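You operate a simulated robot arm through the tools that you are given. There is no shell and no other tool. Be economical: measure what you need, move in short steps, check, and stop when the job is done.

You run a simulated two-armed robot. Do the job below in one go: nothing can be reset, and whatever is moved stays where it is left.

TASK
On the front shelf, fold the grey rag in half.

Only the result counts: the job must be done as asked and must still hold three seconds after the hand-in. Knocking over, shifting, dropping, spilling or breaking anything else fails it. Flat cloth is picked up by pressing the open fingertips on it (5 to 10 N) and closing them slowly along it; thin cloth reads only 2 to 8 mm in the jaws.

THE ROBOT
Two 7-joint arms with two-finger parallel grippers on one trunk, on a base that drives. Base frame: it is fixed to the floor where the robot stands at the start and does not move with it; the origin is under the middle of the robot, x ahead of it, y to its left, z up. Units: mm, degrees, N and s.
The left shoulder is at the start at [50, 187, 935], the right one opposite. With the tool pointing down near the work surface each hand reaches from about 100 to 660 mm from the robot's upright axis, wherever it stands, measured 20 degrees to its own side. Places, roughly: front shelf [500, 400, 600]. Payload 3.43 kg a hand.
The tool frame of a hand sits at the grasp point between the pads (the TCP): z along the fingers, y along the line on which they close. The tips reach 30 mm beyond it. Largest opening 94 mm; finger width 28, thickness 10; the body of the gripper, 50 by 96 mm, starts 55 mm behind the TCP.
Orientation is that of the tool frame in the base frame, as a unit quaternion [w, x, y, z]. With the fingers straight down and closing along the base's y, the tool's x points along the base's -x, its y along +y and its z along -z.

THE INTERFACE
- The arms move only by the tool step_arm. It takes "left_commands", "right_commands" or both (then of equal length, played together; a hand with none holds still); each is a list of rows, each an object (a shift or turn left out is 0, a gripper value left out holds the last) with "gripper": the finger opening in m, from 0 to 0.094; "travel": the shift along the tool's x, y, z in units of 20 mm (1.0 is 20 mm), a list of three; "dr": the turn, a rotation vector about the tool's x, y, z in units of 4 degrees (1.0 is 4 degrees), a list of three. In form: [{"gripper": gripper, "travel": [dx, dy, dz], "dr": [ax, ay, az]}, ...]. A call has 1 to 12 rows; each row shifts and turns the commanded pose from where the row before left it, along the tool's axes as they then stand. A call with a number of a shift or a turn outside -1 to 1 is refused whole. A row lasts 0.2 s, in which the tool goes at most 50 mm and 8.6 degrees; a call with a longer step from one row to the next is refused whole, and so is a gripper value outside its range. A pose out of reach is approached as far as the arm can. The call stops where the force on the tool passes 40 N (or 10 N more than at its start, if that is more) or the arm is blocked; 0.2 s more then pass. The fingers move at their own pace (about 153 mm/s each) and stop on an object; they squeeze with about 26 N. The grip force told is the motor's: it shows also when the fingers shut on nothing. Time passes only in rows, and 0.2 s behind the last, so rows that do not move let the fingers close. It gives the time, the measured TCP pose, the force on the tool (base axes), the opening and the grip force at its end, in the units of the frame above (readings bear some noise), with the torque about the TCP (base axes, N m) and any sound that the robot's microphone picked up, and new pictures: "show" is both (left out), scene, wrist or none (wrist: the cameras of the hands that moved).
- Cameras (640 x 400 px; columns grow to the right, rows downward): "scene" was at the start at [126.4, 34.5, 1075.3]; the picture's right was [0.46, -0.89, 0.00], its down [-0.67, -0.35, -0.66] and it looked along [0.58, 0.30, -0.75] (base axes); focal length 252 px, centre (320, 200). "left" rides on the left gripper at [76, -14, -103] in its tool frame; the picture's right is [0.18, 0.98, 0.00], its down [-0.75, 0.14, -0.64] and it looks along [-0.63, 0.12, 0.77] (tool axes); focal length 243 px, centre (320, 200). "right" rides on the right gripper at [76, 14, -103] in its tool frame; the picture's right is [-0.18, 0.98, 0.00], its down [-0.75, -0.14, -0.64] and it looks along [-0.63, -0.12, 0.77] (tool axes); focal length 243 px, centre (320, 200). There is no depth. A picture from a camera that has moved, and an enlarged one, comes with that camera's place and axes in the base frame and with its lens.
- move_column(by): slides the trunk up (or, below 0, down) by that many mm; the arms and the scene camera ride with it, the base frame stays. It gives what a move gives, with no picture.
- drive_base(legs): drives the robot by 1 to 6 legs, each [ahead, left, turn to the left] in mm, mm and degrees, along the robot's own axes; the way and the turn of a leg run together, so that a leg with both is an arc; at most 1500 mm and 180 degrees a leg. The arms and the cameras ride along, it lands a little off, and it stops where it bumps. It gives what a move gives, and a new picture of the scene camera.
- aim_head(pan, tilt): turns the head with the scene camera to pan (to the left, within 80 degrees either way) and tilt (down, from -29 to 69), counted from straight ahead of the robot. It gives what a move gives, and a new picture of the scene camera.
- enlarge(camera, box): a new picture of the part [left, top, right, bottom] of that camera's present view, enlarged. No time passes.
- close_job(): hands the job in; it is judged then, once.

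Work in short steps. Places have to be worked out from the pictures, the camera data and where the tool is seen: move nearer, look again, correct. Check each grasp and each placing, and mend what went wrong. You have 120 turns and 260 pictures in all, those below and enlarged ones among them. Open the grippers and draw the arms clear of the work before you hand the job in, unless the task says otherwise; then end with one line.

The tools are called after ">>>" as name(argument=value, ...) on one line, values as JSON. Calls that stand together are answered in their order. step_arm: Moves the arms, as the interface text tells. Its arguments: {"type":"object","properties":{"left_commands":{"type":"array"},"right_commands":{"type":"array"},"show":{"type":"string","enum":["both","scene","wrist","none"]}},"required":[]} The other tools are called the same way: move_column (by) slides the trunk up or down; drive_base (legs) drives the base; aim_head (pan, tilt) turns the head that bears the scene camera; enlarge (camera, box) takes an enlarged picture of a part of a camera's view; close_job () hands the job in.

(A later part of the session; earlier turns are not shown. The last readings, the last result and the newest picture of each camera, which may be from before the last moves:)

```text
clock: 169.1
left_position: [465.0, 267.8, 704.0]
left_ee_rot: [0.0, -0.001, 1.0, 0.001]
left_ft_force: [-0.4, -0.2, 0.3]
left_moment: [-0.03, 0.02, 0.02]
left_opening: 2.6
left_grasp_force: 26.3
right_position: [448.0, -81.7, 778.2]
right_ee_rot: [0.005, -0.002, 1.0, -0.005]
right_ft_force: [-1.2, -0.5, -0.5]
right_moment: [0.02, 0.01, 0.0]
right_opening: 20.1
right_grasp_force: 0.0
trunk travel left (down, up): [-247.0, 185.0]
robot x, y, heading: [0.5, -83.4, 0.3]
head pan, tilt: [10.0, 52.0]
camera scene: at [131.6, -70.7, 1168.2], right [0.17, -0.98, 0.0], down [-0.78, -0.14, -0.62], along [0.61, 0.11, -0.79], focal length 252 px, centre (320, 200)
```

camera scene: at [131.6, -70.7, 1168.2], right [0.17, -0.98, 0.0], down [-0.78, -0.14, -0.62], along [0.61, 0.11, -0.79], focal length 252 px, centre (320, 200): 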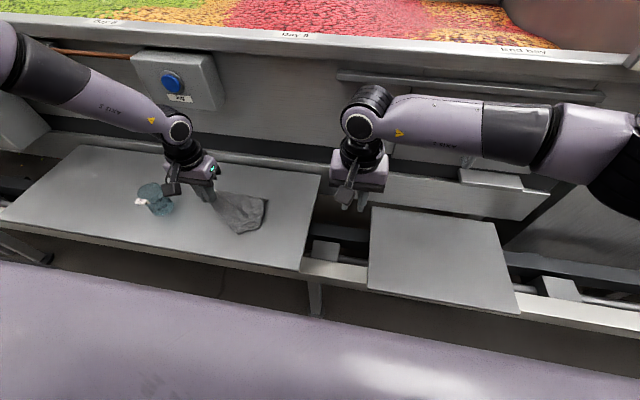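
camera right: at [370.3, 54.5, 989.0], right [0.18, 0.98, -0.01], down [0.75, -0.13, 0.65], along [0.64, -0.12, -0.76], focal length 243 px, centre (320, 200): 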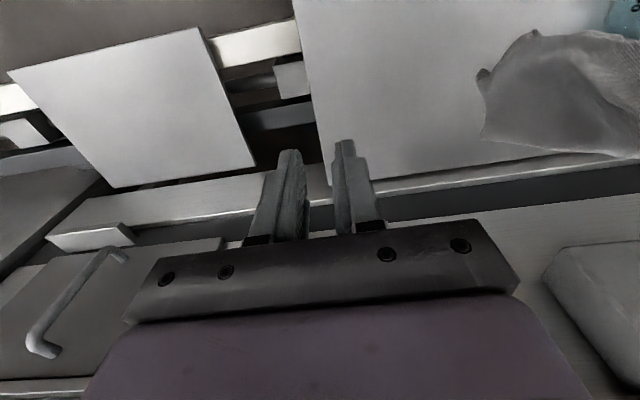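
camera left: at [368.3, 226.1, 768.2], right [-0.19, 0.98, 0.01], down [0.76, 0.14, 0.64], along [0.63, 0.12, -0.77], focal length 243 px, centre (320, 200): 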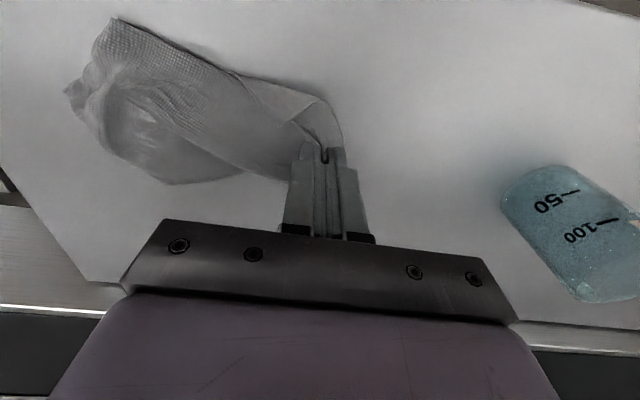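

Laying well. I continue +y about 30 mm and down to the surface, keeping clear of the beaker.

>>> step_arm(left_commands=[{"travel": [0, 0.5, 0.5]}, {"travel": [0, 0.4, 0.6]}, {"travel": [0, 0.3, 0.6]}, {"travel": [0, 0.3, 0.5]}, {"travel": [0, 0.1, 0.2]}, {}], show="wrist")

>>> enlarge(camera="scene", box=[150, 150, 310, 250])

```text
clock: 170.5
left_position: [449.7, 307.5, 686.1]
left_ee_rot: [0.0, -0.001, 1.0, 0.002]
left_ft_force: [-0.9, 0.6, 0.9]
left_moment: [0.01, 0.01, 0.03]
left_opening: 2.9
left_grasp_force: 26.3
left hand out of reach, approached as far as the arm can: row 1, 2, 3, 4, 5
right_position: [449.8, -80.7, 777.3]
right_ee_rot: [0.006, -0.002, 1.0, -0.003]
right_ft_force: [0.5, 0.8, -0.2]
right_moment: [0.01, 0.0, 0.0]
right_opening: 20.2
right_grasp_force: 0.0
trunk travel left (down, up): [-247.0, 185.0]
robot x, y, heading: [0.6, -83.0, 0.3]
head pan, tilt: [10.0, 52.0]
camera left: at [373.5, 292.7, 787.8], right [-0.19, 0.98, 0.0], down [0.75, 0.14, 0.64], along [0.63, 0.12, -0.77], focal length 243 px, centre (320, 200)
```

left: 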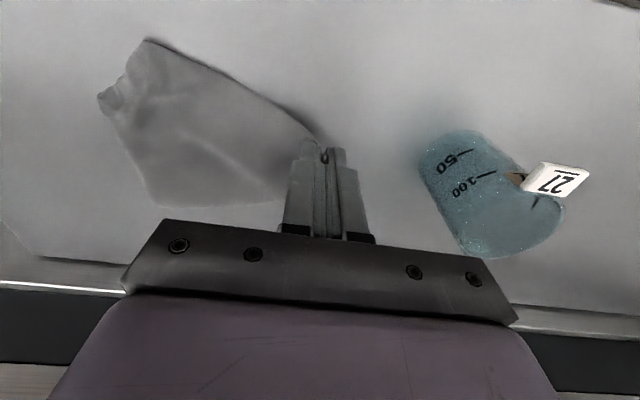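

```text
4.00 times, centred on (230, 200) of scene
camera zoom: at [131.6, -70.7, 1168.2], right [0.17, -0.98, 0.0], down [-0.78, -0.14, -0.62], along [0.61, 0.11, -0.79], focal length 1007 px, centre (680, 200)
```

zoom: 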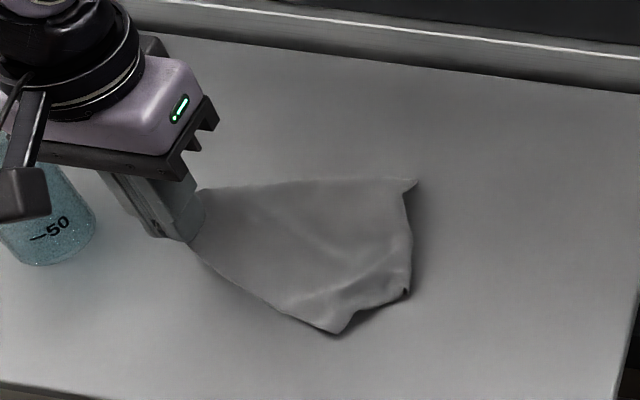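

The rag folded onto itself again. Perhaps it falls slowly and I have not given it time to hang open. I lift it again and wait several seconds while hanging.

>>> move_column(by=180)

>>> step_arm(left_commands=[{"travel": [0, -0.8, -0.5]}, {"travel": [0, -0.8, -0.5]}, {"travel": [0, -0.8, -0.5]}, {"travel": [0, -0.8, 0]}, {}, {}, {}, {}, {}, {}, {}, {}], show="none")

>>> step_arm(left_commands=[{}, {}, {}, {}, {}, {}, {}, {}, {}, {}, {}, {}], show="scene")

>>> enlarge(camera="scene", box=[150, 130, 310, 230])

```text
clock: 172.5
left_position: [449.0, 307.3, 865.3]
left_ee_rot: [0.0, -0.001, 1.0, 0.002]
left_ft_force: [0.0, 0.1, -0.5]
left_moment: [-0.01, 0.01, -0.02]
left_opening: 2.6
left_grasp_force: 26.0
right_position: [448.1, -81.1, 956.8]
right_ee_rot: [0.006, -0.002, 1.0, -0.004]
right_ft_force: [0.5, -0.7, -0.2]
right_moment: [0.07, -0.02, 0.01]
right_opening: 20.0
right_grasp_force: 0.1
trunk travel left (down, up): [-427.0, 5.0]
robot x, y, heading: [-0.1, -83.0, -0.0]
head pan, tilt: [10.0, 52.0]
```

```text
clock: 175.1
left_position: [450.6, 243.6, 896.1]
left_ee_rot: [0.0, -0.001, 1.0, 0.001]
left_ft_force: [0.2, -0.4, 0.3]
left_moment: [-0.01, 0.01, -0.03]
left_opening: 2.6
left_grasp_force: 25.8
right_position: [448.3, -81.5, 958.8]
right_ee_rot: [0.005, -0.002, 1.0, -0.003]
right_ft_force: [-1.2, 0.3, 0.1]
right_moment: [0.02, 0.01, 0.0]
right_opening: 19.9
right_grasp_force: 0.1
trunk travel left (down, up): [-427.0, 5.0]
robot x, y, heading: [-1.2, -80.2, 0.4]
head pan, tilt: [10.0, 52.0]
```

```text
clock: 177.7
left_position: [450.6, 243.6, 896.4]
left_ee_rot: [0.0, -0.001, 1.0, 0.002]
left_ft_force: [0.9, 0.1, -0.4]
left_moment: [-0.02, 0.0, 0.01]
left_opening: 2.5
left_grasp_force: 25.6
right_position: [449.1, -80.1, 957.3]
right_ee_rot: [0.005, -0.001, 1.0, -0.003]
right_ft_force: [-1.0, 0.7, 0.0]
right_moment: [0.05, 0.03, 0.02]
right_opening: 20.0
right_grasp_force: 0.0
trunk travel left (down, up): [-427.0, 5.0]
robot x, y, heading: [-0.3, -80.6, 0.2]
head pan, tilt: [10.0, 52.0]
camera scene: at [131.6, -70.7, 1348.2], right [0.17, -0.98, 0.0], down [-0.78, -0.14, -0.62], along [0.61, 0.11, -0.79], focal length 252 px, centre (320, 200)
```

scene: 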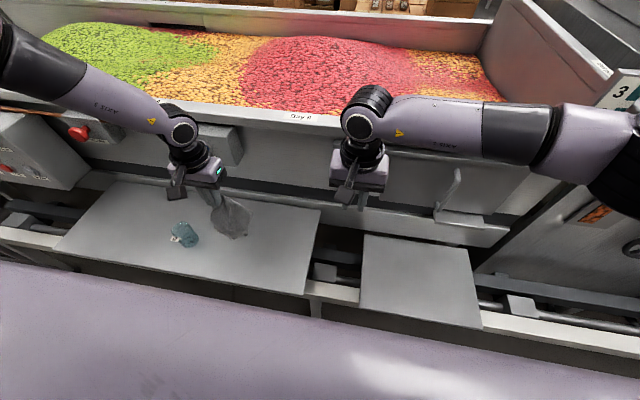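

```text
4.00 times, centred on (230, 180) of scene
camera zoom: at [131.6, -70.7, 1348.2], right [0.17, -0.98, 0.0], down [-0.78, -0.14, -0.62], along [0.61, 0.11, -0.79], focal length 1007 px, centre (680, 280)
```

zoom: 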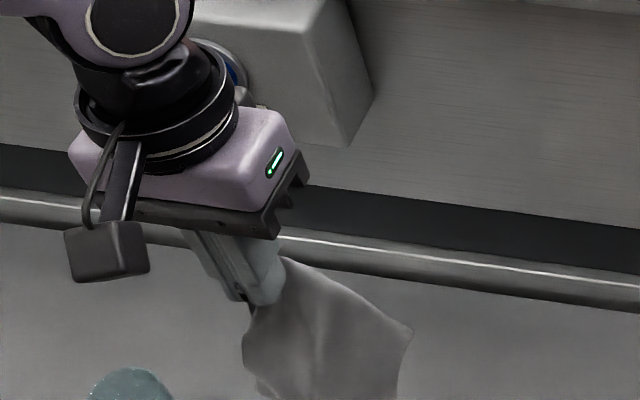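

The hang is stable, so that is its natural drape: held near mid-edge, with the opposite hem's corners spread along x. If I turn the gripper 90° the hem will lie along y at the near side. Both hands can then take the two hem corners and pull them apart. I yaw the left gripper.

>>> step_arm(left_commands=[{"dr": [0, 0, 1]}, {"dr": [0, 0, 1]}, {"dr": [0, 0, 1]}, {"dr": [0, 0, 1]}, {"dr": [0, 0, 1]}, {"dr": [0, 0, 1]}, {"dr": [0, 0, 1]}, {"dr": [0, 0, 1]}, {"dr": [0, 0, 1]}, {"dr": [0, 0, 1]}, {"dr": [0, 0, 1]}, {"dr": [0, 0, 1]}], show="none")

>>> step_arm(left_commands=[{"dr": [0, 0, 1]}, {"dr": [0, 0, 1]}, {"dr": [0, 0, 1]}, {"dr": [0, 0, 1]}, {"dr": [0, 0, 1]}, {"dr": [0, 0, 1]}, {"dr": [0, 0, 1]}, {"dr": [0, 0, 1]}, {"dr": [0, 0, 1]}, {"dr": [0, 0, 1]}, {"dr": [0, 0, 0.5]}, {}], show="both")

```text
clock: 180.3
left_position: [398.9, 204.4, 898.4]
left_ee_rot: [0.001, 0.404, 0.915, 0.003]
left_ft_force: [0.1, 0.5, -0.5]
left_moment: [-0.02, -0.01, 0.03]
left_opening: 2.6
left_grasp_force: 26.3
left hand out of reach, approached as far as the arm can: row 8, 9, 10, 11, 12
right_position: [448.0, -80.7, 957.4]
right_ee_rot: [0.005, -0.002, 1.0, -0.004]
right_ft_force: [-0.1, -0.2, -0.1]
right_moment: [-0.02, -0.01, 0.0]
right_opening: 20.1
right_grasp_force: 0.0
trunk travel left (down, up): [-427.0, 5.0]
robot x, y, heading: [0.8, -83.8, 0.0]
head pan, tilt: [10.0, 52.0]
```

```text
clock: 182.9
left_position: [367.3, 178.7, 891.8]
left_ee_rot: [0.009, 0.524, 0.852, 0.011]
left_ft_force: [0.3, -0.9, 0.8]
left_moment: [0.01, 0.03, 0.06]
left_opening: 2.3
left_grasp_force: 26.5
left hand out of reach, approached as far as the arm can: row 1, 2, 3, 4, 5, 6, 7, 8, 9, 10
right_position: [448.8, -80.6, 956.7]
right_ee_rot: [0.005, -0.002, 1.0, -0.003]
right_ft_force: [0.4, 0.4, 0.2]
right_moment: [0.01, -0.01, 0.03]
right_opening: 19.7
right_grasp_force: 0.1
trunk travel left (down, up): [-427.0, 5.0]
robot x, y, heading: [0.4, -83.1, -0.0]
head pan, tilt: [10.0, 52.0]
camera scene: at [131.6, -70.7, 1348.2], right [0.17, -0.98, 0.0], down [-0.78, -0.14, -0.62], along [0.61, 0.11, -0.79], focal length 252 px, centre (320, 200)
camera left: at [317.2, 239.1, 993.9], right [0.79, 0.61, 0.03], down [0.45, -0.62, 0.65], along [0.41, -0.5, -0.76], focal length 243 px, centre (320, 200)
```

scene: 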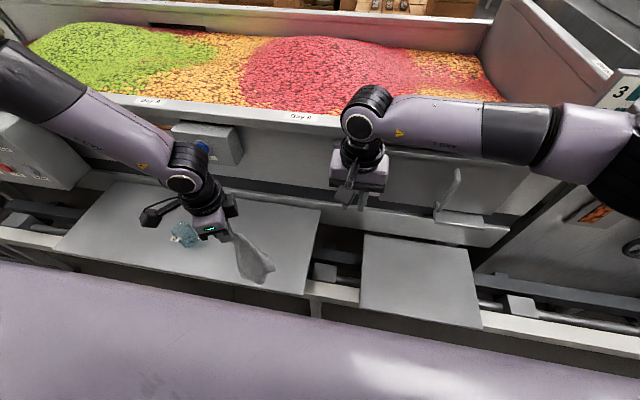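
left: 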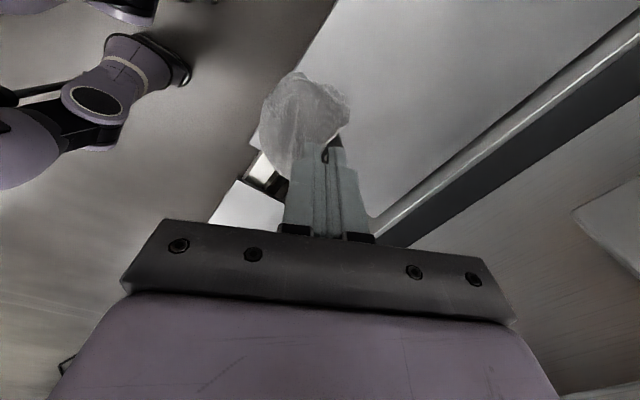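

>>> enlarge(camera="scene", box=[160, 190, 320, 290])

```text
4.00 times, centred on (240, 240) of scene
camera zoom: at [131.6, -70.7, 1348.2], right [0.17, -0.98, 0.0], down [-0.78, -0.14, -0.62], along [0.61, 0.11, -0.79], focal length 1007 px, centre (640, 40)
```

zoom: 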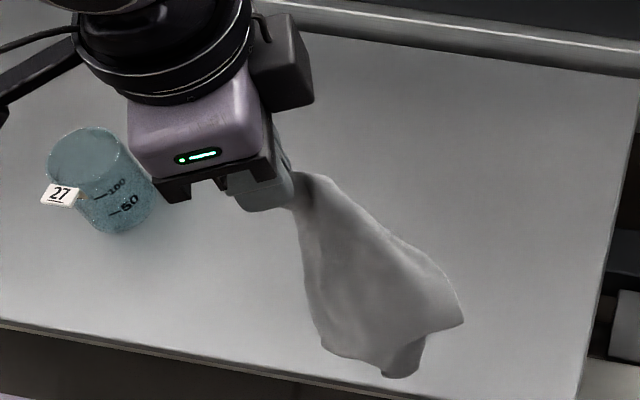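

Turns are limited, so I switch plan. I'll turn the gripper partly back and lay the rag toward +y using the trunk for the descent. Then I'll take the exposed true corner with the right hand.

>>> step_arm(left_commands=[{"travel": [-0.1, 0.4, 0], "dr": [0, 0, -1]}, {"travel": [-0.1, 0.4, 0], "dr": [0, 0, -1]}, {"travel": [-0.15, 0.4, 0], "dr": [0, 0, -1]}, {"travel": [-0.15, 0.4, 0], "dr": [0, 0, -1]}, {"travel": [-0.2, 0.35, 0], "dr": [0, 0, -1]}, {"travel": [-0.2, 0.35, 0], "dr": [0, 0, -1]}, {"travel": [-0.25, 0.3, 0], "dr": [0, 0, -1]}, {"travel": [-0.25, 0.3, 0], "dr": [0, 0, -1]}, {}, {}, {}], show="none")

>>> move_column(by=-85)

>>> step_arm(left_commands=[{"travel": [0.25, 0.45, 0]}, {"travel": [0.25, 0.45, 0]}, {}], show="none")

>>> move_column(by=-40)

>>> step_arm(left_commands=[{"travel": [0.25, 0.45, 0]}, {"travel": [0.25, 0.45, 0]}, {"travel": [0.25, 0.45, 0]}, {}], show="none")

>>> move_column(by=-50)

>>> step_arm(left_commands=[{"travel": [0.25, 0.45, 0]}, {"travel": [0.25, 0.45, 0]}, {"travel": [0.25, 0.45, 0]}, {}], show="scene")

```text
clock: 185.3
left_position: [430.2, 192.7, 893.8]
left_ee_rot: [0.011, 0.286, 0.958, 0.008]
left_ft_force: [-0.1, 0.2, 0.2]
left_moment: [-0.02, 0.01, -0.06]
left_opening: 2.6
left_grasp_force: 25.9
right_position: [448.7, -81.2, 958.3]
right_ee_rot: [0.005, -0.001, 1.0, -0.004]
right_ft_force: [-0.3, -0.4, 0.5]
right_moment: [0.02, 0.0, 0.01]
right_opening: 20.0
right_grasp_force: 0.1
trunk travel left (down, up): [-427.0, 5.0]
robot x, y, heading: [0.9, -79.9, 0.2]
head pan, tilt: [10.0, 52.0]
```

```text
clock: 186.5
left_position: [429.7, 193.0, 809.4]
left_ee_rot: [0.012, 0.286, 0.958, 0.009]
left_ft_force: [-0.3, 0.5, -0.4]
left_moment: [0.01, -0.03, -0.06]
left_opening: 2.6
left_grasp_force: 26.0
right_position: [448.2, -81.6, 872.3]
right_ee_rot: [0.005, -0.002, 1.0, -0.004]
right_ft_force: [0.0, -0.9, -0.4]
right_moment: [0.0, 0.03, 0.03]
right_opening: 19.8
right_grasp_force: 0.1
trunk travel left (down, up): [-342.0, 90.0]
robot x, y, heading: [-1.0, -80.6, 0.2]
head pan, tilt: [10.0, 52.0]
```

```text
clock: 187.3
left_position: [432.5, 214.7, 807.8]
left_ee_rot: [0.012, 0.286, 0.958, 0.01]
left_ft_force: [-0.5, -0.3, 0.4]
left_moment: [0.0, 0.01, -0.04]
left_opening: 2.6
left_grasp_force: 25.8
right_position: [448.5, -80.6, 871.8]
right_ee_rot: [0.005, -0.001, 1.0, -0.004]
right_ft_force: [0.1, 0.3, -0.5]
right_moment: [0.01, -0.03, -0.01]
right_opening: 20.0
right_grasp_force: 0.0
trunk travel left (down, up): [-342.0, 90.0]
robot x, y, heading: [2.8, -86.0, 0.1]
head pan, tilt: [10.0, 52.0]
```

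```text
clock: 188.1
left_position: [432.8, 213.0, 769.1]
left_ee_rot: [0.011, 0.286, 0.958, 0.008]
left_ft_force: [0.8, -0.1, -0.5]
left_moment: [0.0, 0.0, -0.02]
left_opening: 2.4
left_grasp_force: 26.0
right_position: [448.6, -82.1, 832.7]
right_ee_rot: [0.005, -0.001, 1.0, -0.004]
right_ft_force: [-0.7, 0.4, 0.2]
right_moment: [-0.01, 0.03, -0.02]
right_opening: 20.1
right_grasp_force: 0.0
trunk travel left (down, up): [-302.0, 130.0]
robot x, y, heading: [1.9, -82.0, -0.1]
head pan, tilt: [10.0, 52.0]
```

```text
clock: 189.1
left_position: [436.3, 245.3, 769.8]
left_ee_rot: [0.011, 0.286, 0.958, 0.009]
left_ft_force: [0.4, 0.3, -0.3]
left_moment: [0.01, 0.05, -0.02]
left_opening: 2.6
left_grasp_force: 25.9
right_position: [447.2, -82.2, 832.9]
right_ee_rot: [0.005, -0.002, 1.0, -0.003]
right_ft_force: [-0.1, 0.0, 0.0]
right_moment: [0.01, 0.0, 0.02]
right_opening: 20.0
right_grasp_force: 0.2
trunk travel left (down, up): [-302.0, 130.0]
robot x, y, heading: [0.4, -81.4, 0.2]
head pan, tilt: [10.0, 52.0]
```

```text
clock: 190.1
left_position: [435.2, 244.6, 718.9]
left_ee_rot: [0.012, 0.286, 0.958, 0.008]
left_ft_force: [-0.3, 0.1, -0.2]
left_moment: [0.01, 0.0, 0.0]
left_opening: 2.6
left_grasp_force: 26.3
right_position: [447.9, -80.4, 782.5]
right_ee_rot: [0.005, -0.002, 1.0, -0.004]
right_ft_force: [0.9, 0.4, 0.1]
right_moment: [0.02, 0.03, -0.02]
right_opening: 19.8
right_grasp_force: 0.1
trunk travel left (down, up): [-252.0, 180.0]
robot x, y, heading: [-2.0, -82.5, -0.3]
head pan, tilt: [10.0, 52.0]
```

```text
clock: 191.1
left_position: [429.6, 267.2, 719.5]
left_ee_rot: [0.013, 0.285, 0.958, 0.011]
left_ft_force: [0.0, 0.3, 1.1]
left_moment: [0.01, 0.01, 0.0]
left_opening: 2.8
left_grasp_force: 26.3
left hand out of reach, approached as far as the arm can: row 2, 3
right_position: [448.4, -82.2, 783.1]
right_ee_rot: [0.005, -0.001, 1.0, -0.004]
right_ft_force: [-0.7, 0.6, -0.6]
right_moment: [-0.01, 0.03, -0.02]
right_opening: 19.9
right_grasp_force: 0.1
trunk travel left (down, up): [-252.0, 180.0]
robot x, y, heading: [-0.2, -83.8, 0.0]
head pan, tilt: [10.0, 52.0]
camera scene: at [131.6, -70.7, 1173.2], right [0.17, -0.98, 0.0], down [-0.78, -0.14, -0.62], along [0.61, 0.11, -0.79], focal length 252 px, centre (320, 200)
```

scene: 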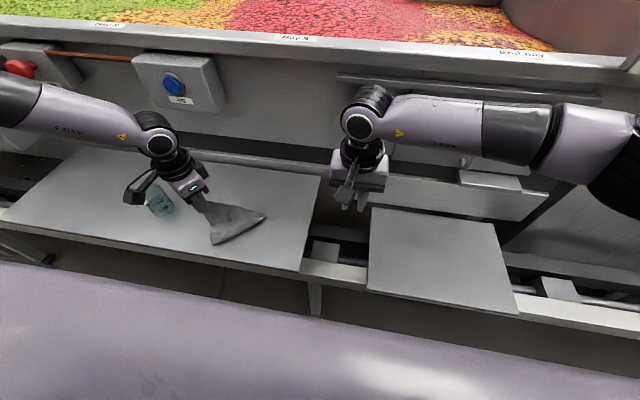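

The rag laid out as a fan, with two hem corners clear on the right. I finish lowering, release with the left hand, lift it, and look closely.

>>> move_column(by=-62)

>>> step_arm(left_commands=[{"gripper": 0.02}, {}, {"travel": [0, 0, -1]}, {"travel": [0, 0, -1]}, {"travel": [0, 0, -1]}, {"travel": [0, 0, -1]}, {"travel": [0, 0, -1]}, {}], show="none")

>>> enlarge(camera="scene", box=[150, 140, 310, 240])

```text
clock: 192.1
left_position: [430.2, 268.7, 656.6]
left_ee_rot: [0.013, 0.285, 0.958, 0.01]
left_ft_force: [-0.4, -0.7, 0.3]
left_moment: [0.0, -0.01, -0.02]
left_opening: 2.4
left_grasp_force: 25.8
right_position: [448.2, -82.1, 721.2]
right_ee_rot: [0.006, -0.002, 1.0, -0.004]
right_ft_force: [-0.9, -0.1, -0.1]
right_moment: [0.0, 0.01, 0.01]
right_opening: 20.3
right_grasp_force: 0.1
trunk travel left (down, up): [-190.0, 242.0]
robot x, y, heading: [2.9, -84.2, 0.2]
head pan, tilt: [10.0, 52.0]
```

```text
clock: 193.9
left_position: [426.1, 265.5, 757.1]
left_ee_rot: [0.012, 0.284, 0.959, 0.012]
left_ft_force: [0.5, -0.1, 0.3]
left_moment: [-0.01, 0.01, 0.01]
left_opening: 19.9
left_grasp_force: 0.1
right_position: [448.3, -81.6, 720.7]
right_ee_rot: [0.005, -0.002, 1.0, -0.004]
right_ft_force: [-0.1, -0.3, 0.8]
right_moment: [-0.01, 0.01, -0.02]
right_opening: 20.1
right_grasp_force: 0.0
trunk travel left (down, up): [-190.0, 242.0]
robot x, y, heading: [-2.2, -81.5, 0.3]
head pan, tilt: [10.0, 52.0]
```

```text
4.00 times, centred on (230, 190) of scene
camera zoom: at [131.6, -70.7, 1111.2], right [0.17, -0.98, 0.0], down [-0.78, -0.14, -0.62], along [0.61, 0.11, -0.79], focal length 1007 px, centre (680, 240)
```

zoom: 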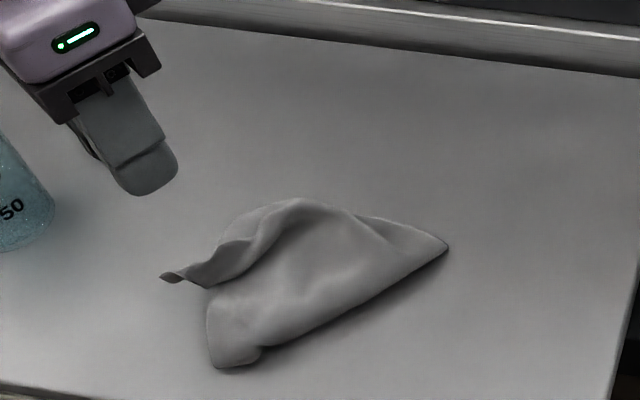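

Two clear corner tips are exposed: V1 ≈(481,136) and V2 ≈(429,294). I'll grip both, one per hand, and stretch. First I raise the left hand, re-centre the base at y≈45, and move over both.

>>> step_arm(left_commands=[{"gripper": 0.028, "travel": [0, 0, -1], "dr": [0, 0, -1]}, {"travel": [0, 0, -1], "dr": [0, 0, -1]}, {"travel": [0, 0, -1], "dr": [0, 0, -1]}, {"travel": [0, 0, -1], "dr": [0, 0, -1]}, {"travel": [0, 0, -1], "dr": [0, 0, -1]}, {"dr": [0, 0, -1]}, {"dr": [0, 0, -1]}, {"dr": [0, 0, -1]}, {"dr": [0, 0, -0.25]}, {}], show="none")

>>> move_column(by=-70)

>>> drive_base(legs=[[0, 128, 0]])

>>> step_arm(right_commands=[{"gripper": 0.028, "travel": [0, 0, -1]}, {"travel": [0, 0, -1]}, {"travel": [-0.25, 0.9, 0]}, {"travel": [-0.25, 0.9, 0]}, {"travel": [-0.25, 0.9, 0]}, {"travel": [-0.25, 0.9, 0]}, {"travel": [-0.25, 0.9, 0]}, {"travel": [-0.1, 0.9, 0]}, {}], left_commands=[{"travel": [0, -0.9, 0]}, {"travel": [0, -0.9, 0.3]}, {"travel": [0, -0.9, 0.5]}, {"travel": [0, -0.9, 0.8]}, {"travel": [0, -0.9, 0.8]}, {"travel": [0, -0.9, 0.8]}, {"travel": [0, 0, 0.8]}, {"travel": [0, 0, 0.6]}, {}], show="wrist")

```text
clock: 196.1
left_position: [424.2, 264.7, 857.2]
left_ee_rot: [0.016, 0.0, 1.0, 0.005]
left_ft_force: [-0.1, 0.2, -1.3]
left_moment: [0.0, -0.01, -0.01]
left_opening: 27.9
left_grasp_force: 0.0
right_position: [447.8, -81.1, 720.9]
right_ee_rot: [0.005, -0.002, 1.0, -0.004]
right_ft_force: [0.3, -0.3, -0.8]
right_moment: [0.0, 0.02, 0.0]
right_opening: 20.0
right_grasp_force: 0.0
trunk travel left (down, up): [-190.0, 242.0]
robot x, y, heading: [2.5, -83.4, 0.3]
head pan, tilt: [10.0, 52.0]
```

```text
clock: 197.2
left_position: [423.8, 264.5, 786.2]
left_ee_rot: [0.015, 0.001, 1.0, 0.007]
left_ft_force: [-0.5, 0.2, -0.6]
left_moment: [0.01, -0.01, 0.01]
left_opening: 27.7
left_grasp_force: 0.1
right_position: [449.0, -80.8, 650.3]
right_ee_rot: [0.005, -0.002, 1.0, -0.003]
right_ft_force: [-0.7, 0.4, -0.4]
right_moment: [-0.02, 0.0, -0.01]
right_opening: 19.9
right_grasp_force: 0.0
trunk travel left (down, up): [-120.0, 312.0]
robot x, y, heading: [-1.3, -83.6, 0.3]
head pan, tilt: [10.0, 52.0]
```

```text
clock: 198.9
left_position: [423.7, 393.7, 787.6]
left_ee_rot: [0.015, 0.001, 1.0, 0.007]
left_ft_force: [0.5, -0.1, 0.3]
left_moment: [0.0, 0.0, 0.0]
left_opening: 28.0
left_grasp_force: 0.1
right_position: [447.3, 47.6, 650.8]
right_ee_rot: [0.005, -0.002, 1.0, -0.004]
right_ft_force: [-0.5, 0.2, -0.3]
right_moment: [-0.01, 0.0, 0.02]
right_opening: 19.8
right_grasp_force: 0.0
trunk travel left (down, up): [-120.0, 312.0]
robot x, y, heading: [0.1, 43.2, 0.3]
head pan, tilt: [10.0, 52.0]
camera scene: at [131.5, 58.2, 1041.2], right [0.17, -0.98, 0.0], down [-0.78, -0.14, -0.62], along [0.61, 0.11, -0.79], focal length 252 px, centre (320, 200)
```

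scene: 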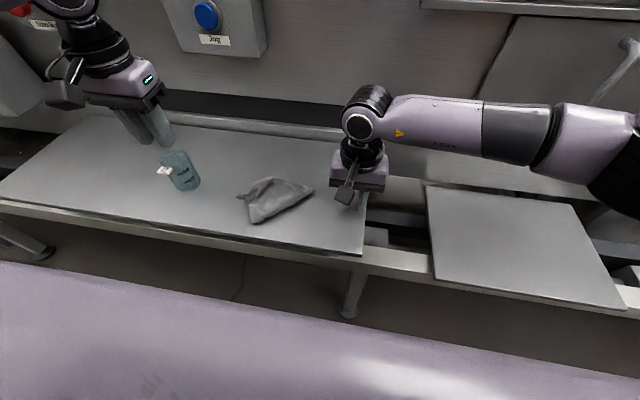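

```text
clock: 200.9
left_position: [426.6, 285.9, 692.8]
left_ee_rot: [0.015, 0.001, 1.0, 0.006]
left_ft_force: [0.8, 0.6, -0.3]
left_moment: [-0.01, 0.03, -0.03]
left_opening: 28.0
left_grasp_force: 0.0
right_position: [474.3, 157.6, 688.5]
right_ee_rot: [0.005, -0.001, 1.0, -0.003]
right_ft_force: [0.3, -0.1, -0.3]
right_moment: [-0.01, 0.01, 0.0]
right_opening: 28.1
right_grasp_force: 0.1
trunk travel left (down, up): [-120.0, 312.0]
robot x, y, heading: [1.8, 46.7, 0.2]
head pan, tilt: [10.0, 52.0]
camera right: at [396.6, 171.8, 791.1], right [0.18, 0.98, -0.01], down [0.75, -0.13, 0.65], along [0.64, -0.12, -0.76], focal length 243 px, centre (320, 200)
camera left: at [347.4, 271.1, 792.4], right [-0.18, 0.98, 0.01], down [0.73, 0.13, 0.67], along [0.65, 0.13, -0.75], focal length 243 px, centre (320, 200)
```

right: 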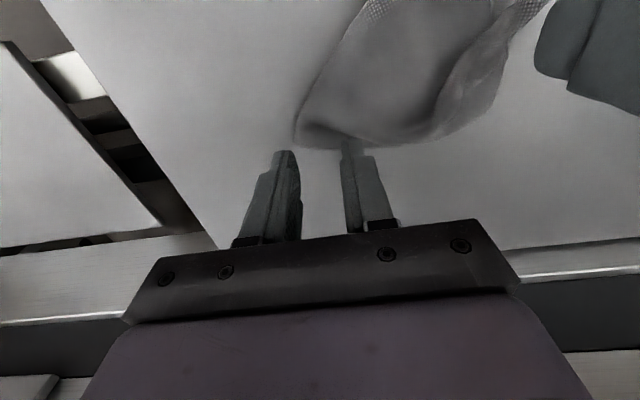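
left: 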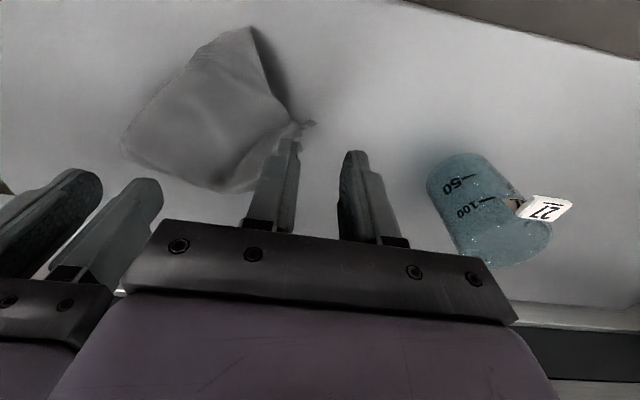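

Both tips confirmed: V1 (478,137) and V2 (423,281). I adjust and lower both hands toward contact.

>>> step_arm(left_commands=[{"travel": [-0.1, -0.5, 0.5]}, {"travel": [0, -0.1, 0.6]}, {"travel": [0, 0, 0.4]}, {"travel": [0, 0, 0.25]}, {"travel": [0, 0, 0.15]}, {"travel": [0, 0, 0.13]}, {}, {}], right_commands=[{"travel": [0, 0, 0.4]}, {"travel": [0, 0, 0.5]}, {"travel": [0, 0, 0.4]}, {"travel": [0, 0, 0.25]}, {"travel": [0, 0, 0.15]}, {"travel": [0, 0, 0.1]}, {}, {}], show="none")

```text
clock: 202.7
left_position: [429.9, 274.8, 654.0]
left_ee_rot: [0.016, 0.001, 1.0, 0.006]
left_ft_force: [-1.5, 0.8, 11.4]
left_moment: [-0.22, -0.03, -0.04]
left_opening: 27.6
left_grasp_force: 0.0
right_position: [474.5, 155.0, 654.5]
right_ee_rot: [0.006, -0.002, 1.0, -0.003]
right_ft_force: [1.1, -0.4, 0.4]
right_moment: [0.03, -0.04, -0.02]
right_opening: 27.8
right_grasp_force: 0.0
trunk travel left (down, up): [-120.0, 312.0]
robot x, y, heading: [2.2, 48.1, 0.1]
head pan, tilt: [10.0, 52.0]
```

The left hand presses 11 N, while the right is still about 3 mm above. I lower the right, then close both slowly.

>>> step_arm(left_commands=[{}, {}, {"gripper": 0.024}, {"gripper": 0.021}, {"gripper": 0.018}, {"gripper": 0.015}, {"gripper": 0.012}, {"gripper": 0.009}, {"gripper": 0.006}, {"gripper": 0.003}, {"gripper": 0.0}, {}], right_commands=[{"travel": [0, 0, 0.15]}, {"travel": [0, 0, 0.08]}, {"gripper": 0.024}, {"gripper": 0.021}, {"gripper": 0.018}, {"gripper": 0.015}, {"gripper": 0.012}, {"gripper": 0.009}, {"gripper": 0.006}, {"gripper": 0.003}, {"gripper": 0.0}, {}], show="wrist")

```text
clock: 205.3
left_position: [428.4, 275.8, 654.7]
left_ee_rot: [0.017, 0.0, 1.0, 0.007]
left_ft_force: [0.6, -1.5, 2.9]
left_moment: [-0.09, -0.02, -0.01]
left_opening: 1.7
left_grasp_force: 25.8
right_position: [474.5, 156.4, 653.3]
right_ee_rot: [0.008, -0.002, 1.0, -0.002]
right_ft_force: [0.0, 5.3, 31.2]
right_moment: [0.3, 0.18, -0.01]
right_opening: 2.1
right_grasp_force: 25.8
trunk travel left (down, up): [-120.0, 312.0]
robot x, y, heading: [3.5, 49.7, 0.2]
head pan, tilt: [10.0, 52.0]
camera right: at [396.7, 170.3, 754.6], right [0.18, 0.98, 0.0], down [0.74, -0.14, 0.65], along [0.64, -0.12, -0.76], focal length 243 px, centre (320, 200)
camera left: at [348.6, 260.4, 753.5], right [-0.18, 0.98, 0.01], down [0.73, 0.13, 0.67], along [0.66, 0.13, -0.74], focal length 243 px, centre (320, 200)
```

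right: 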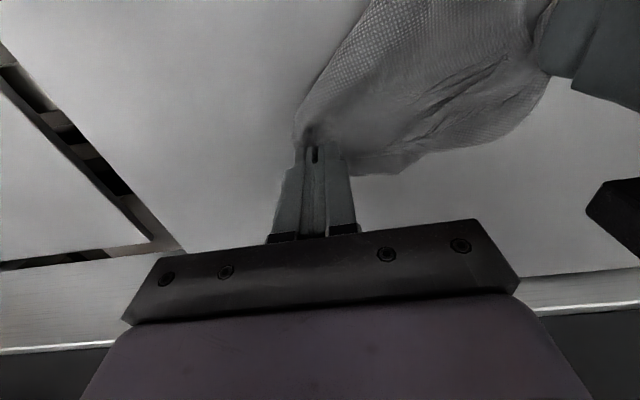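
left: 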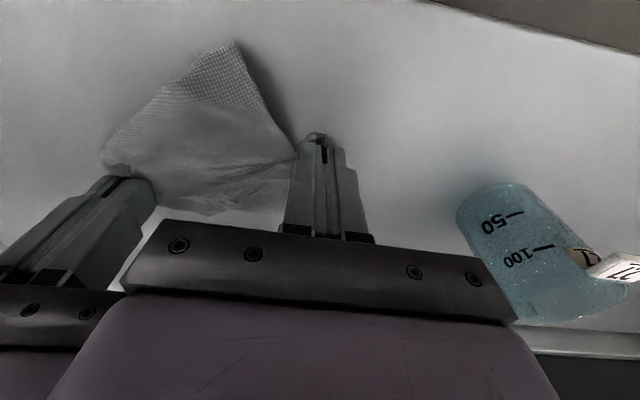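

Both tips are held. I lift with the trunk and gradually spread the hands to see how far the edge stretches.

>>> move_column(by=200)

>>> step_arm(right_commands=[{"travel": [0.5, -0.3, 0]}, {"travel": [0.5, -0.3, 0]}, {"travel": [0.5, -0.3, 0]}, {"travel": [0.5, -0.3, 0]}, {"travel": [0.2, 0, 0]}, {}, {}], left_commands=[{}, {}, {}, {}, {}, {}, {}], show="both")

>>> enlarge(camera="scene", box=[190, 130, 390, 255])

```text
clock: 207.5
left_position: [429.9, 275.0, 852.1]
left_ee_rot: [0.014, 0.0, 1.0, 0.007]
left_ft_force: [-0.4, 0.1, -0.6]
left_moment: [0.01, 0.01, -0.04]
left_opening: 1.8
left_grasp_force: 26.5
right_position: [476.0, 156.1, 848.7]
right_ee_rot: [0.006, -0.002, 1.0, -0.003]
right_ft_force: [0.2, -0.5, -0.7]
right_moment: [0.02, 0.01, 0.01]
right_opening: 1.3
right_grasp_force: 25.7
trunk travel left (down, up): [-320.0, 112.0]
robot x, y, heading: [3.5, 44.1, 0.3]
head pan, tilt: [10.0, 52.0]
```

```text
clock: 209.1
left_position: [429.8, 275.8, 853.7]
left_ee_rot: [0.015, 0.001, 1.0, 0.007]
left_ft_force: [0.4, -0.4, -1.0]
left_moment: [0.0, -0.01, -0.02]
left_opening: 1.8
left_grasp_force: 25.6
right_position: [431.8, 130.0, 848.5]
right_ee_rot: [0.005, -0.002, 1.0, -0.003]
right_ft_force: [0.7, 0.4, 0.1]
right_moment: [0.0, -0.01, 0.0]
right_opening: 1.1
right_grasp_force: 25.6
trunk travel left (down, up): [-320.0, 112.0]
robot x, y, heading: [2.0, 46.8, 0.3]
head pan, tilt: [10.0, 52.0]
camera scene: at [131.5, 58.2, 1241.2], right [0.17, -0.98, 0.0], down [-0.78, -0.14, -0.62], along [0.61, 0.11, -0.79], focal length 252 px, centre (320, 200)
camera right: at [354.3, 145.6, 951.0], right [0.18, 0.98, -0.01], down [0.75, -0.13, 0.65], along [0.64, -0.12, -0.76], focal length 243 px, centre (320, 200)
camera left: at [349.8, 260.6, 952.3], right [-0.18, 0.98, 0.01], down [0.73, 0.13, 0.67], along [0.65, 0.13, -0.75], focal length 243 px, centre (320, 200)
```

scene: 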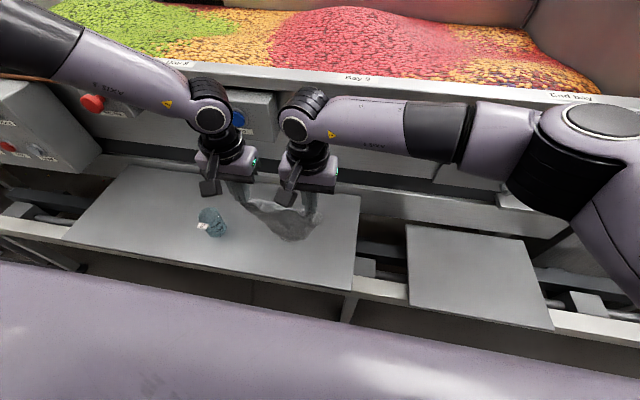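
right: 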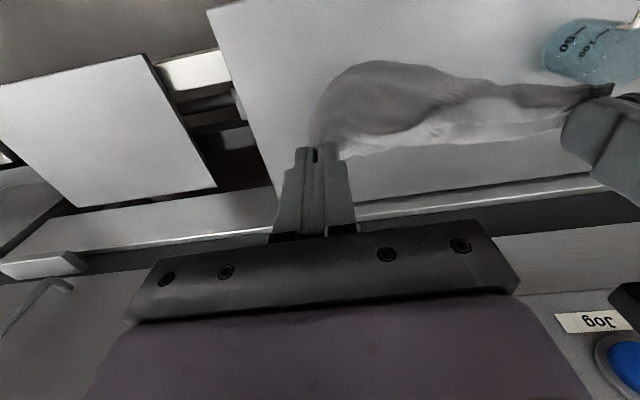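
left: 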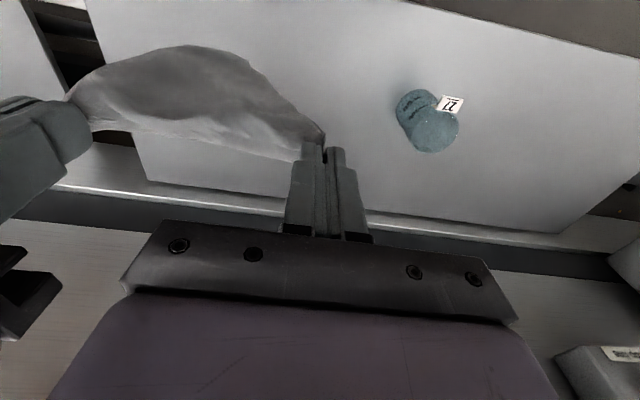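

```text
3.20 times, centred on (290, 192) of scene
camera zoom: at [131.5, 58.2, 1241.2], right [0.17, -0.98, 0.0], down [-0.78, -0.14, -0.62], along [0.61, 0.11, -0.79], focal length 805 px, centre (416, 224)
```

zoom: 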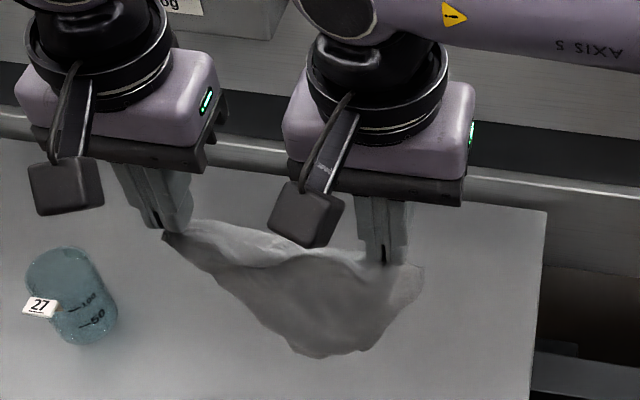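

Much better: the rag hangs open with slack between the tips. I keep spreading slowly until it tightens.

>>> step_arm(right_commands=[{"travel": [0, -0.4, 0]}, {"travel": [0, -0.4, 0]}, {"travel": [0, -0.4, 0]}, {}], left_commands=[{}, {}, {}, {}], show="none")

>>> step_arm(right_commands=[{"travel": [0, -0.2, 0]}, {"travel": [0, -0.2, 0]}, {}], left_commands=[{}, {}, {}], show="wrist")

>>> enlarge(camera="scene", box=[190, 130, 390, 255])

```text
clock: 210.1
left_position: [429.1, 276.2, 852.8]
left_ee_rot: [0.015, 0.0, 1.0, 0.007]
left_ft_force: [0.6, 0.2, -0.2]
left_moment: [-0.04, 0.02, -0.02]
left_opening: 1.7
left_grasp_force: 25.8
right_position: [432.1, 107.7, 848.5]
right_ee_rot: [0.004, -0.001, 1.0, -0.004]
right_ft_force: [0.0, 0.4, 0.5]
right_moment: [0.01, 0.0, 0.03]
right_opening: 1.0
right_grasp_force: 25.9
trunk travel left (down, up): [-320.0, 112.0]
robot x, y, heading: [-1.0, 45.5, 0.1]
head pan, tilt: [10.0, 52.0]
```

```text
clock: 210.9
left_position: [429.1, 277.5, 852.5]
left_ee_rot: [0.015, 0.0, 1.0, 0.007]
left_ft_force: [-0.3, -0.9, -0.8]
left_moment: [-0.02, -0.02, 0.0]
left_opening: 1.9
left_grasp_force: 26.1
right_position: [431.3, 98.6, 849.2]
right_ee_rot: [0.006, -0.001, 1.0, -0.003]
right_ft_force: [0.0, 1.5, 1.1]
right_moment: [0.04, -0.02, 0.0]
right_opening: 1.2
right_grasp_force: 26.2
trunk travel left (down, up): [-320.0, 112.0]
robot x, y, heading: [-1.5, 44.7, 0.0]
head pan, tilt: [10.0, 52.0]
camera right: at [354.1, 114.3, 951.6], right [0.18, 0.98, -0.01], down [0.75, -0.13, 0.65], along [0.64, -0.12, -0.76], focal length 243 px, centre (320, 200)
camera left: at [349.8, 260.6, 952.3], right [-0.18, 0.98, 0.01], down [0.73, 0.13, 0.67], along [0.65, 0.13, -0.75], focal length 243 px, centre (320, 200)
```

right: 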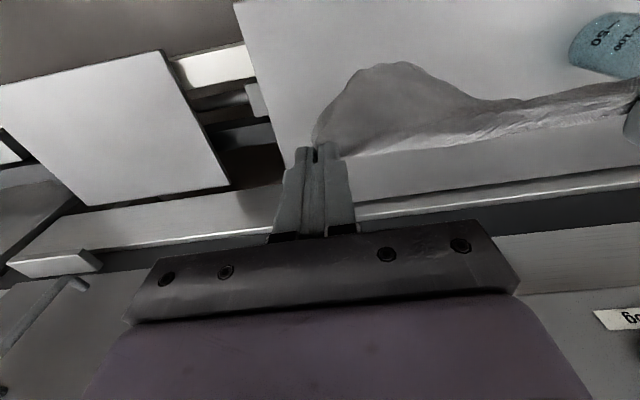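
left: 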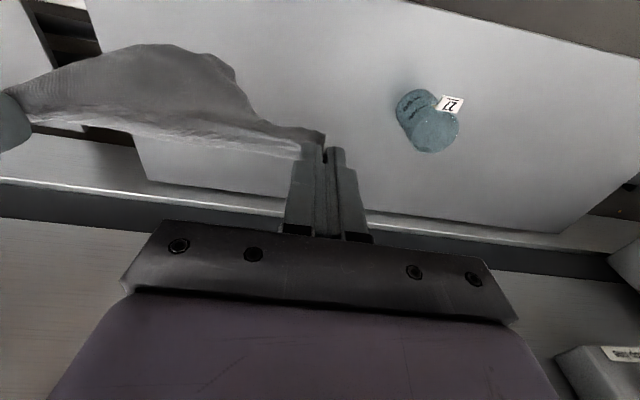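

```text
3.20 times, centred on (290, 192) of scene
camera zoom: at [131.5, 58.2, 1241.2], right [0.17, -0.98, 0.0], down [-0.78, -0.14, -0.62], along [0.61, 0.11, -0.79], focal length 805 px, centre (416, 224)
```

zoom: 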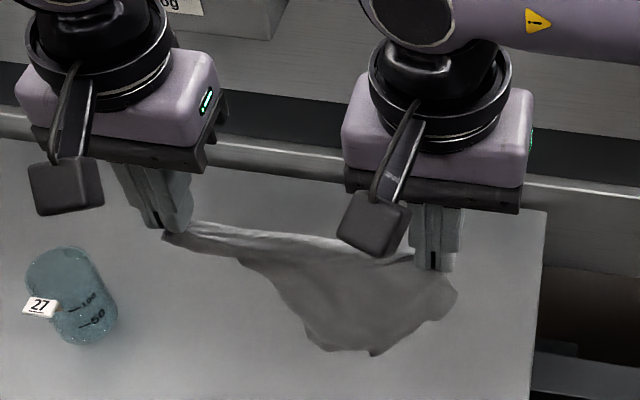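

Tension is starting at about 180 mm. I stretch a little further, watching the force, to learn whether this is the long edge or the diagonal.

>>> step_arm(right_commands=[{"travel": [0, -0.2, 0]}, {"travel": [0, -0.2, 0]}, {}], left_commands=[{}, {}, {}], show="none")

>>> enlarge(camera="scene", box=[200, 170, 360, 270])

```text
clock: 211.7
left_position: [429.2, 275.7, 852.2]
left_ee_rot: [0.015, 0.001, 1.0, 0.006]
left_ft_force: [0.1, -2.3, 0.3]
left_moment: [-0.06, 0.01, 0.02]
left_opening: 1.9
left_grasp_force: 26.2
right_position: [430.6, 91.4, 850.7]
right_ee_rot: [0.005, -0.002, 1.0, -0.004]
right_ft_force: [-0.5, 1.8, 0.2]
right_moment: [0.08, -0.04, 0.0]
right_opening: 1.3
right_grasp_force: 25.9
trunk travel left (down, up): [-320.0, 112.0]
robot x, y, heading: [3.3, 46.9, -0.3]
head pan, tilt: [10.0, 52.0]
```

```text
4.00 times, centred on (280, 220) of scene
camera zoom: at [131.5, 58.2, 1241.2], right [0.17, -0.98, 0.0], down [-0.78, -0.14, -0.62], along [0.61, 0.11, -0.79], focal length 1007 px, centre (480, 120)
```

zoom: 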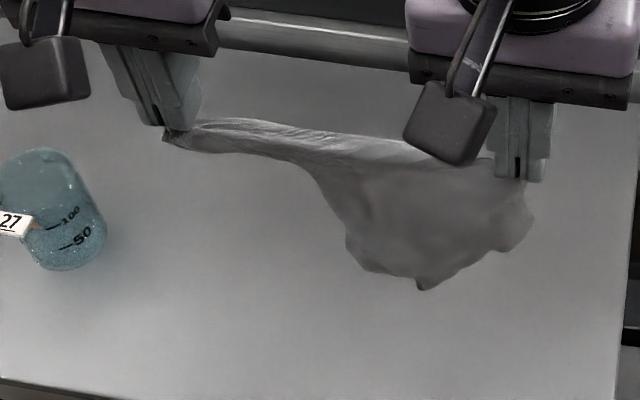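

The two tips are opposite corners: the flap's apex sits about 90 mm from the right grip and hangs about 110 mm. So the rag is draped cleanly over its diagonal, just two layers. I'll lay both flaps toward the robot by moving the hands +x. The top flap can then be opened back to get a flat rag.

>>> step_arm(left_commands=[{"travel": [0.46, 0.42, -0.92]}, {"travel": [0.46, 0.42, -0.92]}, {"travel": [0.46, 0.42, -0.92]}, {"travel": [0.46, 0.42, -0.92]}, {"travel": [0.46, 0.42, -0.92]}, {"travel": [0.46, 0.42, -0.92]}, {}], right_commands=[{"travel": [0.46, 0.42, -0.92]}, {"travel": [0.46, 0.42, -0.92]}, {"travel": [0.46, 0.42, -0.92]}, {"travel": [0.46, 0.42, -0.92]}, {"travel": [0.46, 0.42, -0.92]}, {"travel": [0.46, 0.42, -0.92]}, {}], show="none")

>>> drive_base(legs=[[0, -50, 0]])

>>> move_column(by=-200)

>>> step_arm(left_commands=[{"travel": [0, 0, 0.3]}, {"travel": [-0.45, 0, 0.45]}, {"travel": [-0.45, 0, 0.45]}, {"travel": [-0.48, 0, 0.45]}, {"travel": [-0.48, 0, 0.45]}, {"travel": [-0.48, 0, 0.45]}, {"travel": [-0.48, 0, 0.45]}, {"travel": [-0.48, 0, 0.45]}, {"travel": [-0.48, 0, 0.45]}, {"travel": [-0.48, 0, 0.45]}, {"travel": [-0.48, 0, 0.45]}, {}], right_commands=[{"travel": [0, 0, 0.3]}, {"travel": [-0.45, 0, 0.45]}, {"travel": [-0.45, 0, 0.45]}, {"travel": [-0.48, 0, 0.45]}, {"travel": [-0.48, 0, 0.45]}, {"travel": [-0.48, 0, 0.45]}, {"travel": [-0.48, 0, 0.45]}, {"travel": [-0.48, 0, 0.45]}, {"travel": [-0.48, 0, 0.45]}, {"travel": [-0.48, 0, 0.45]}, {"travel": [-0.48, 0, 0.45]}, {}], show="scene")

>>> enlarge(camera="scene", box=[170, 140, 370, 265])

```text
clock: 213.3
left_position: [369.1, 325.0, 962.6]
left_ee_rot: [0.015, 0.001, 1.0, 0.008]
left_ft_force: [0.8, -2.6, -0.3]
left_moment: [-0.07, -0.03, -0.03]
left_opening: 1.8
left_grasp_force: 25.3
right_position: [374.0, 142.1, 959.6]
right_ee_rot: [0.006, -0.002, 1.0, -0.004]
right_ft_force: [-0.6, 2.1, -0.6]
right_moment: [0.05, 0.02, 0.0]
right_opening: 1.3
right_grasp_force: 26.5
trunk travel left (down, up): [-320.0, 112.0]
robot x, y, heading: [1.3, 48.2, 0.3]
head pan, tilt: [10.0, 52.0]
```

```text
clock: 214.4
left_position: [369.5, 276.3, 962.5]
left_ee_rot: [0.015, 0.001, 1.0, 0.006]
left_ft_force: [0.1, -1.9, 1.0]
left_moment: [-0.06, -0.01, 0.0]
left_opening: 1.8
left_grasp_force: 25.4
right_position: [374.4, 91.2, 959.2]
right_ee_rot: [0.006, -0.002, 1.0, -0.003]
right_ft_force: [-0.2, 2.1, 0.5]
right_moment: [0.07, 0.05, -0.02]
right_opening: 1.2
right_grasp_force: 25.8
trunk travel left (down, up): [-320.0, 112.0]
robot x, y, heading: [-0.5, -5.1, -0.2]
head pan, tilt: [10.0, 52.0]
camera scene: at [131.5, 8.1, 1241.2], right [0.17, -0.98, 0.0], down [-0.78, -0.14, -0.62], along [0.61, 0.11, -0.79], focal length 252 px, centre (320, 200)
```

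scene: 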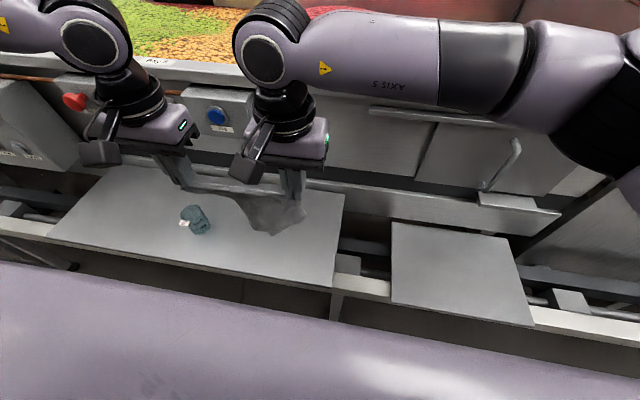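

```text
clock: 216.6
left_position: [369.5, 276.2, 762.4]
left_ee_rot: [0.015, 0.001, 1.0, 0.007]
left_ft_force: [0.1, -2.0, -1.1]
left_moment: [-0.08, 0.01, -0.03]
left_opening: 1.9
left_grasp_force: 27.0
right_position: [375.1, 91.7, 758.3]
right_ee_rot: [0.005, -0.002, 1.0, -0.003]
right_ft_force: [0.9, 2.5, 0.2]
right_moment: [0.06, 0.01, -0.02]
right_opening: 1.2
right_grasp_force: 26.1
trunk travel left (down, up): [-120.0, 312.0]
robot x, y, heading: [-1.3, -2.7, 0.2]
head pan, tilt: [10.0, 52.0]
```

```text
clock: 219.2
left_position: [469.8, 277.4, 668.3]
left_ee_rot: [0.016, 0.0, 1.0, 0.006]
left_ft_force: [0.0, -2.5, -0.1]
left_moment: [-0.08, 0.01, -0.01]
left_opening: 1.7
left_grasp_force: 25.6
right_position: [471.7, 91.8, 663.0]
right_ee_rot: [0.005, -0.002, 1.0, -0.004]
right_ft_force: [-0.5, 2.6, 0.2]
right_moment: [0.05, -0.01, -0.02]
right_opening: 1.3
right_grasp_force: 26.3
trunk travel left (down, up): [-120.0, 312.0]
robot x, y, heading: [1.9, -3.0, -0.0]
head pan, tilt: [10.0, 52.0]
camera scene: at [131.5, 8.5, 1041.2], right [0.17, -0.98, 0.0], down [-0.78, -0.14, -0.62], along [0.61, 0.11, -0.79], focal length 252 px, centre (320, 200)
```

scene: 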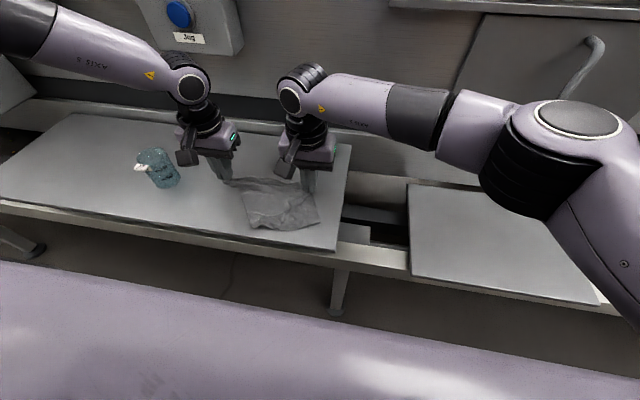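

```text
3.20 times, centred on (270, 202) of scene
camera zoom: at [131.5, 8.5, 1041.2], right [0.17, -0.98, 0.0], down [-0.78, -0.14, -0.62], along [0.61, 0.11, -0.79], focal length 805 px, centre (480, 192)
```

zoom: 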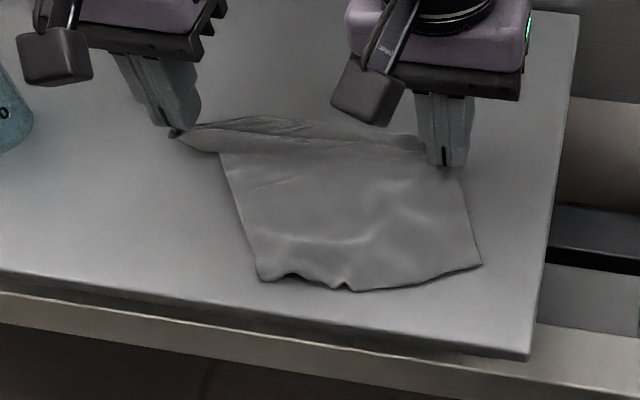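

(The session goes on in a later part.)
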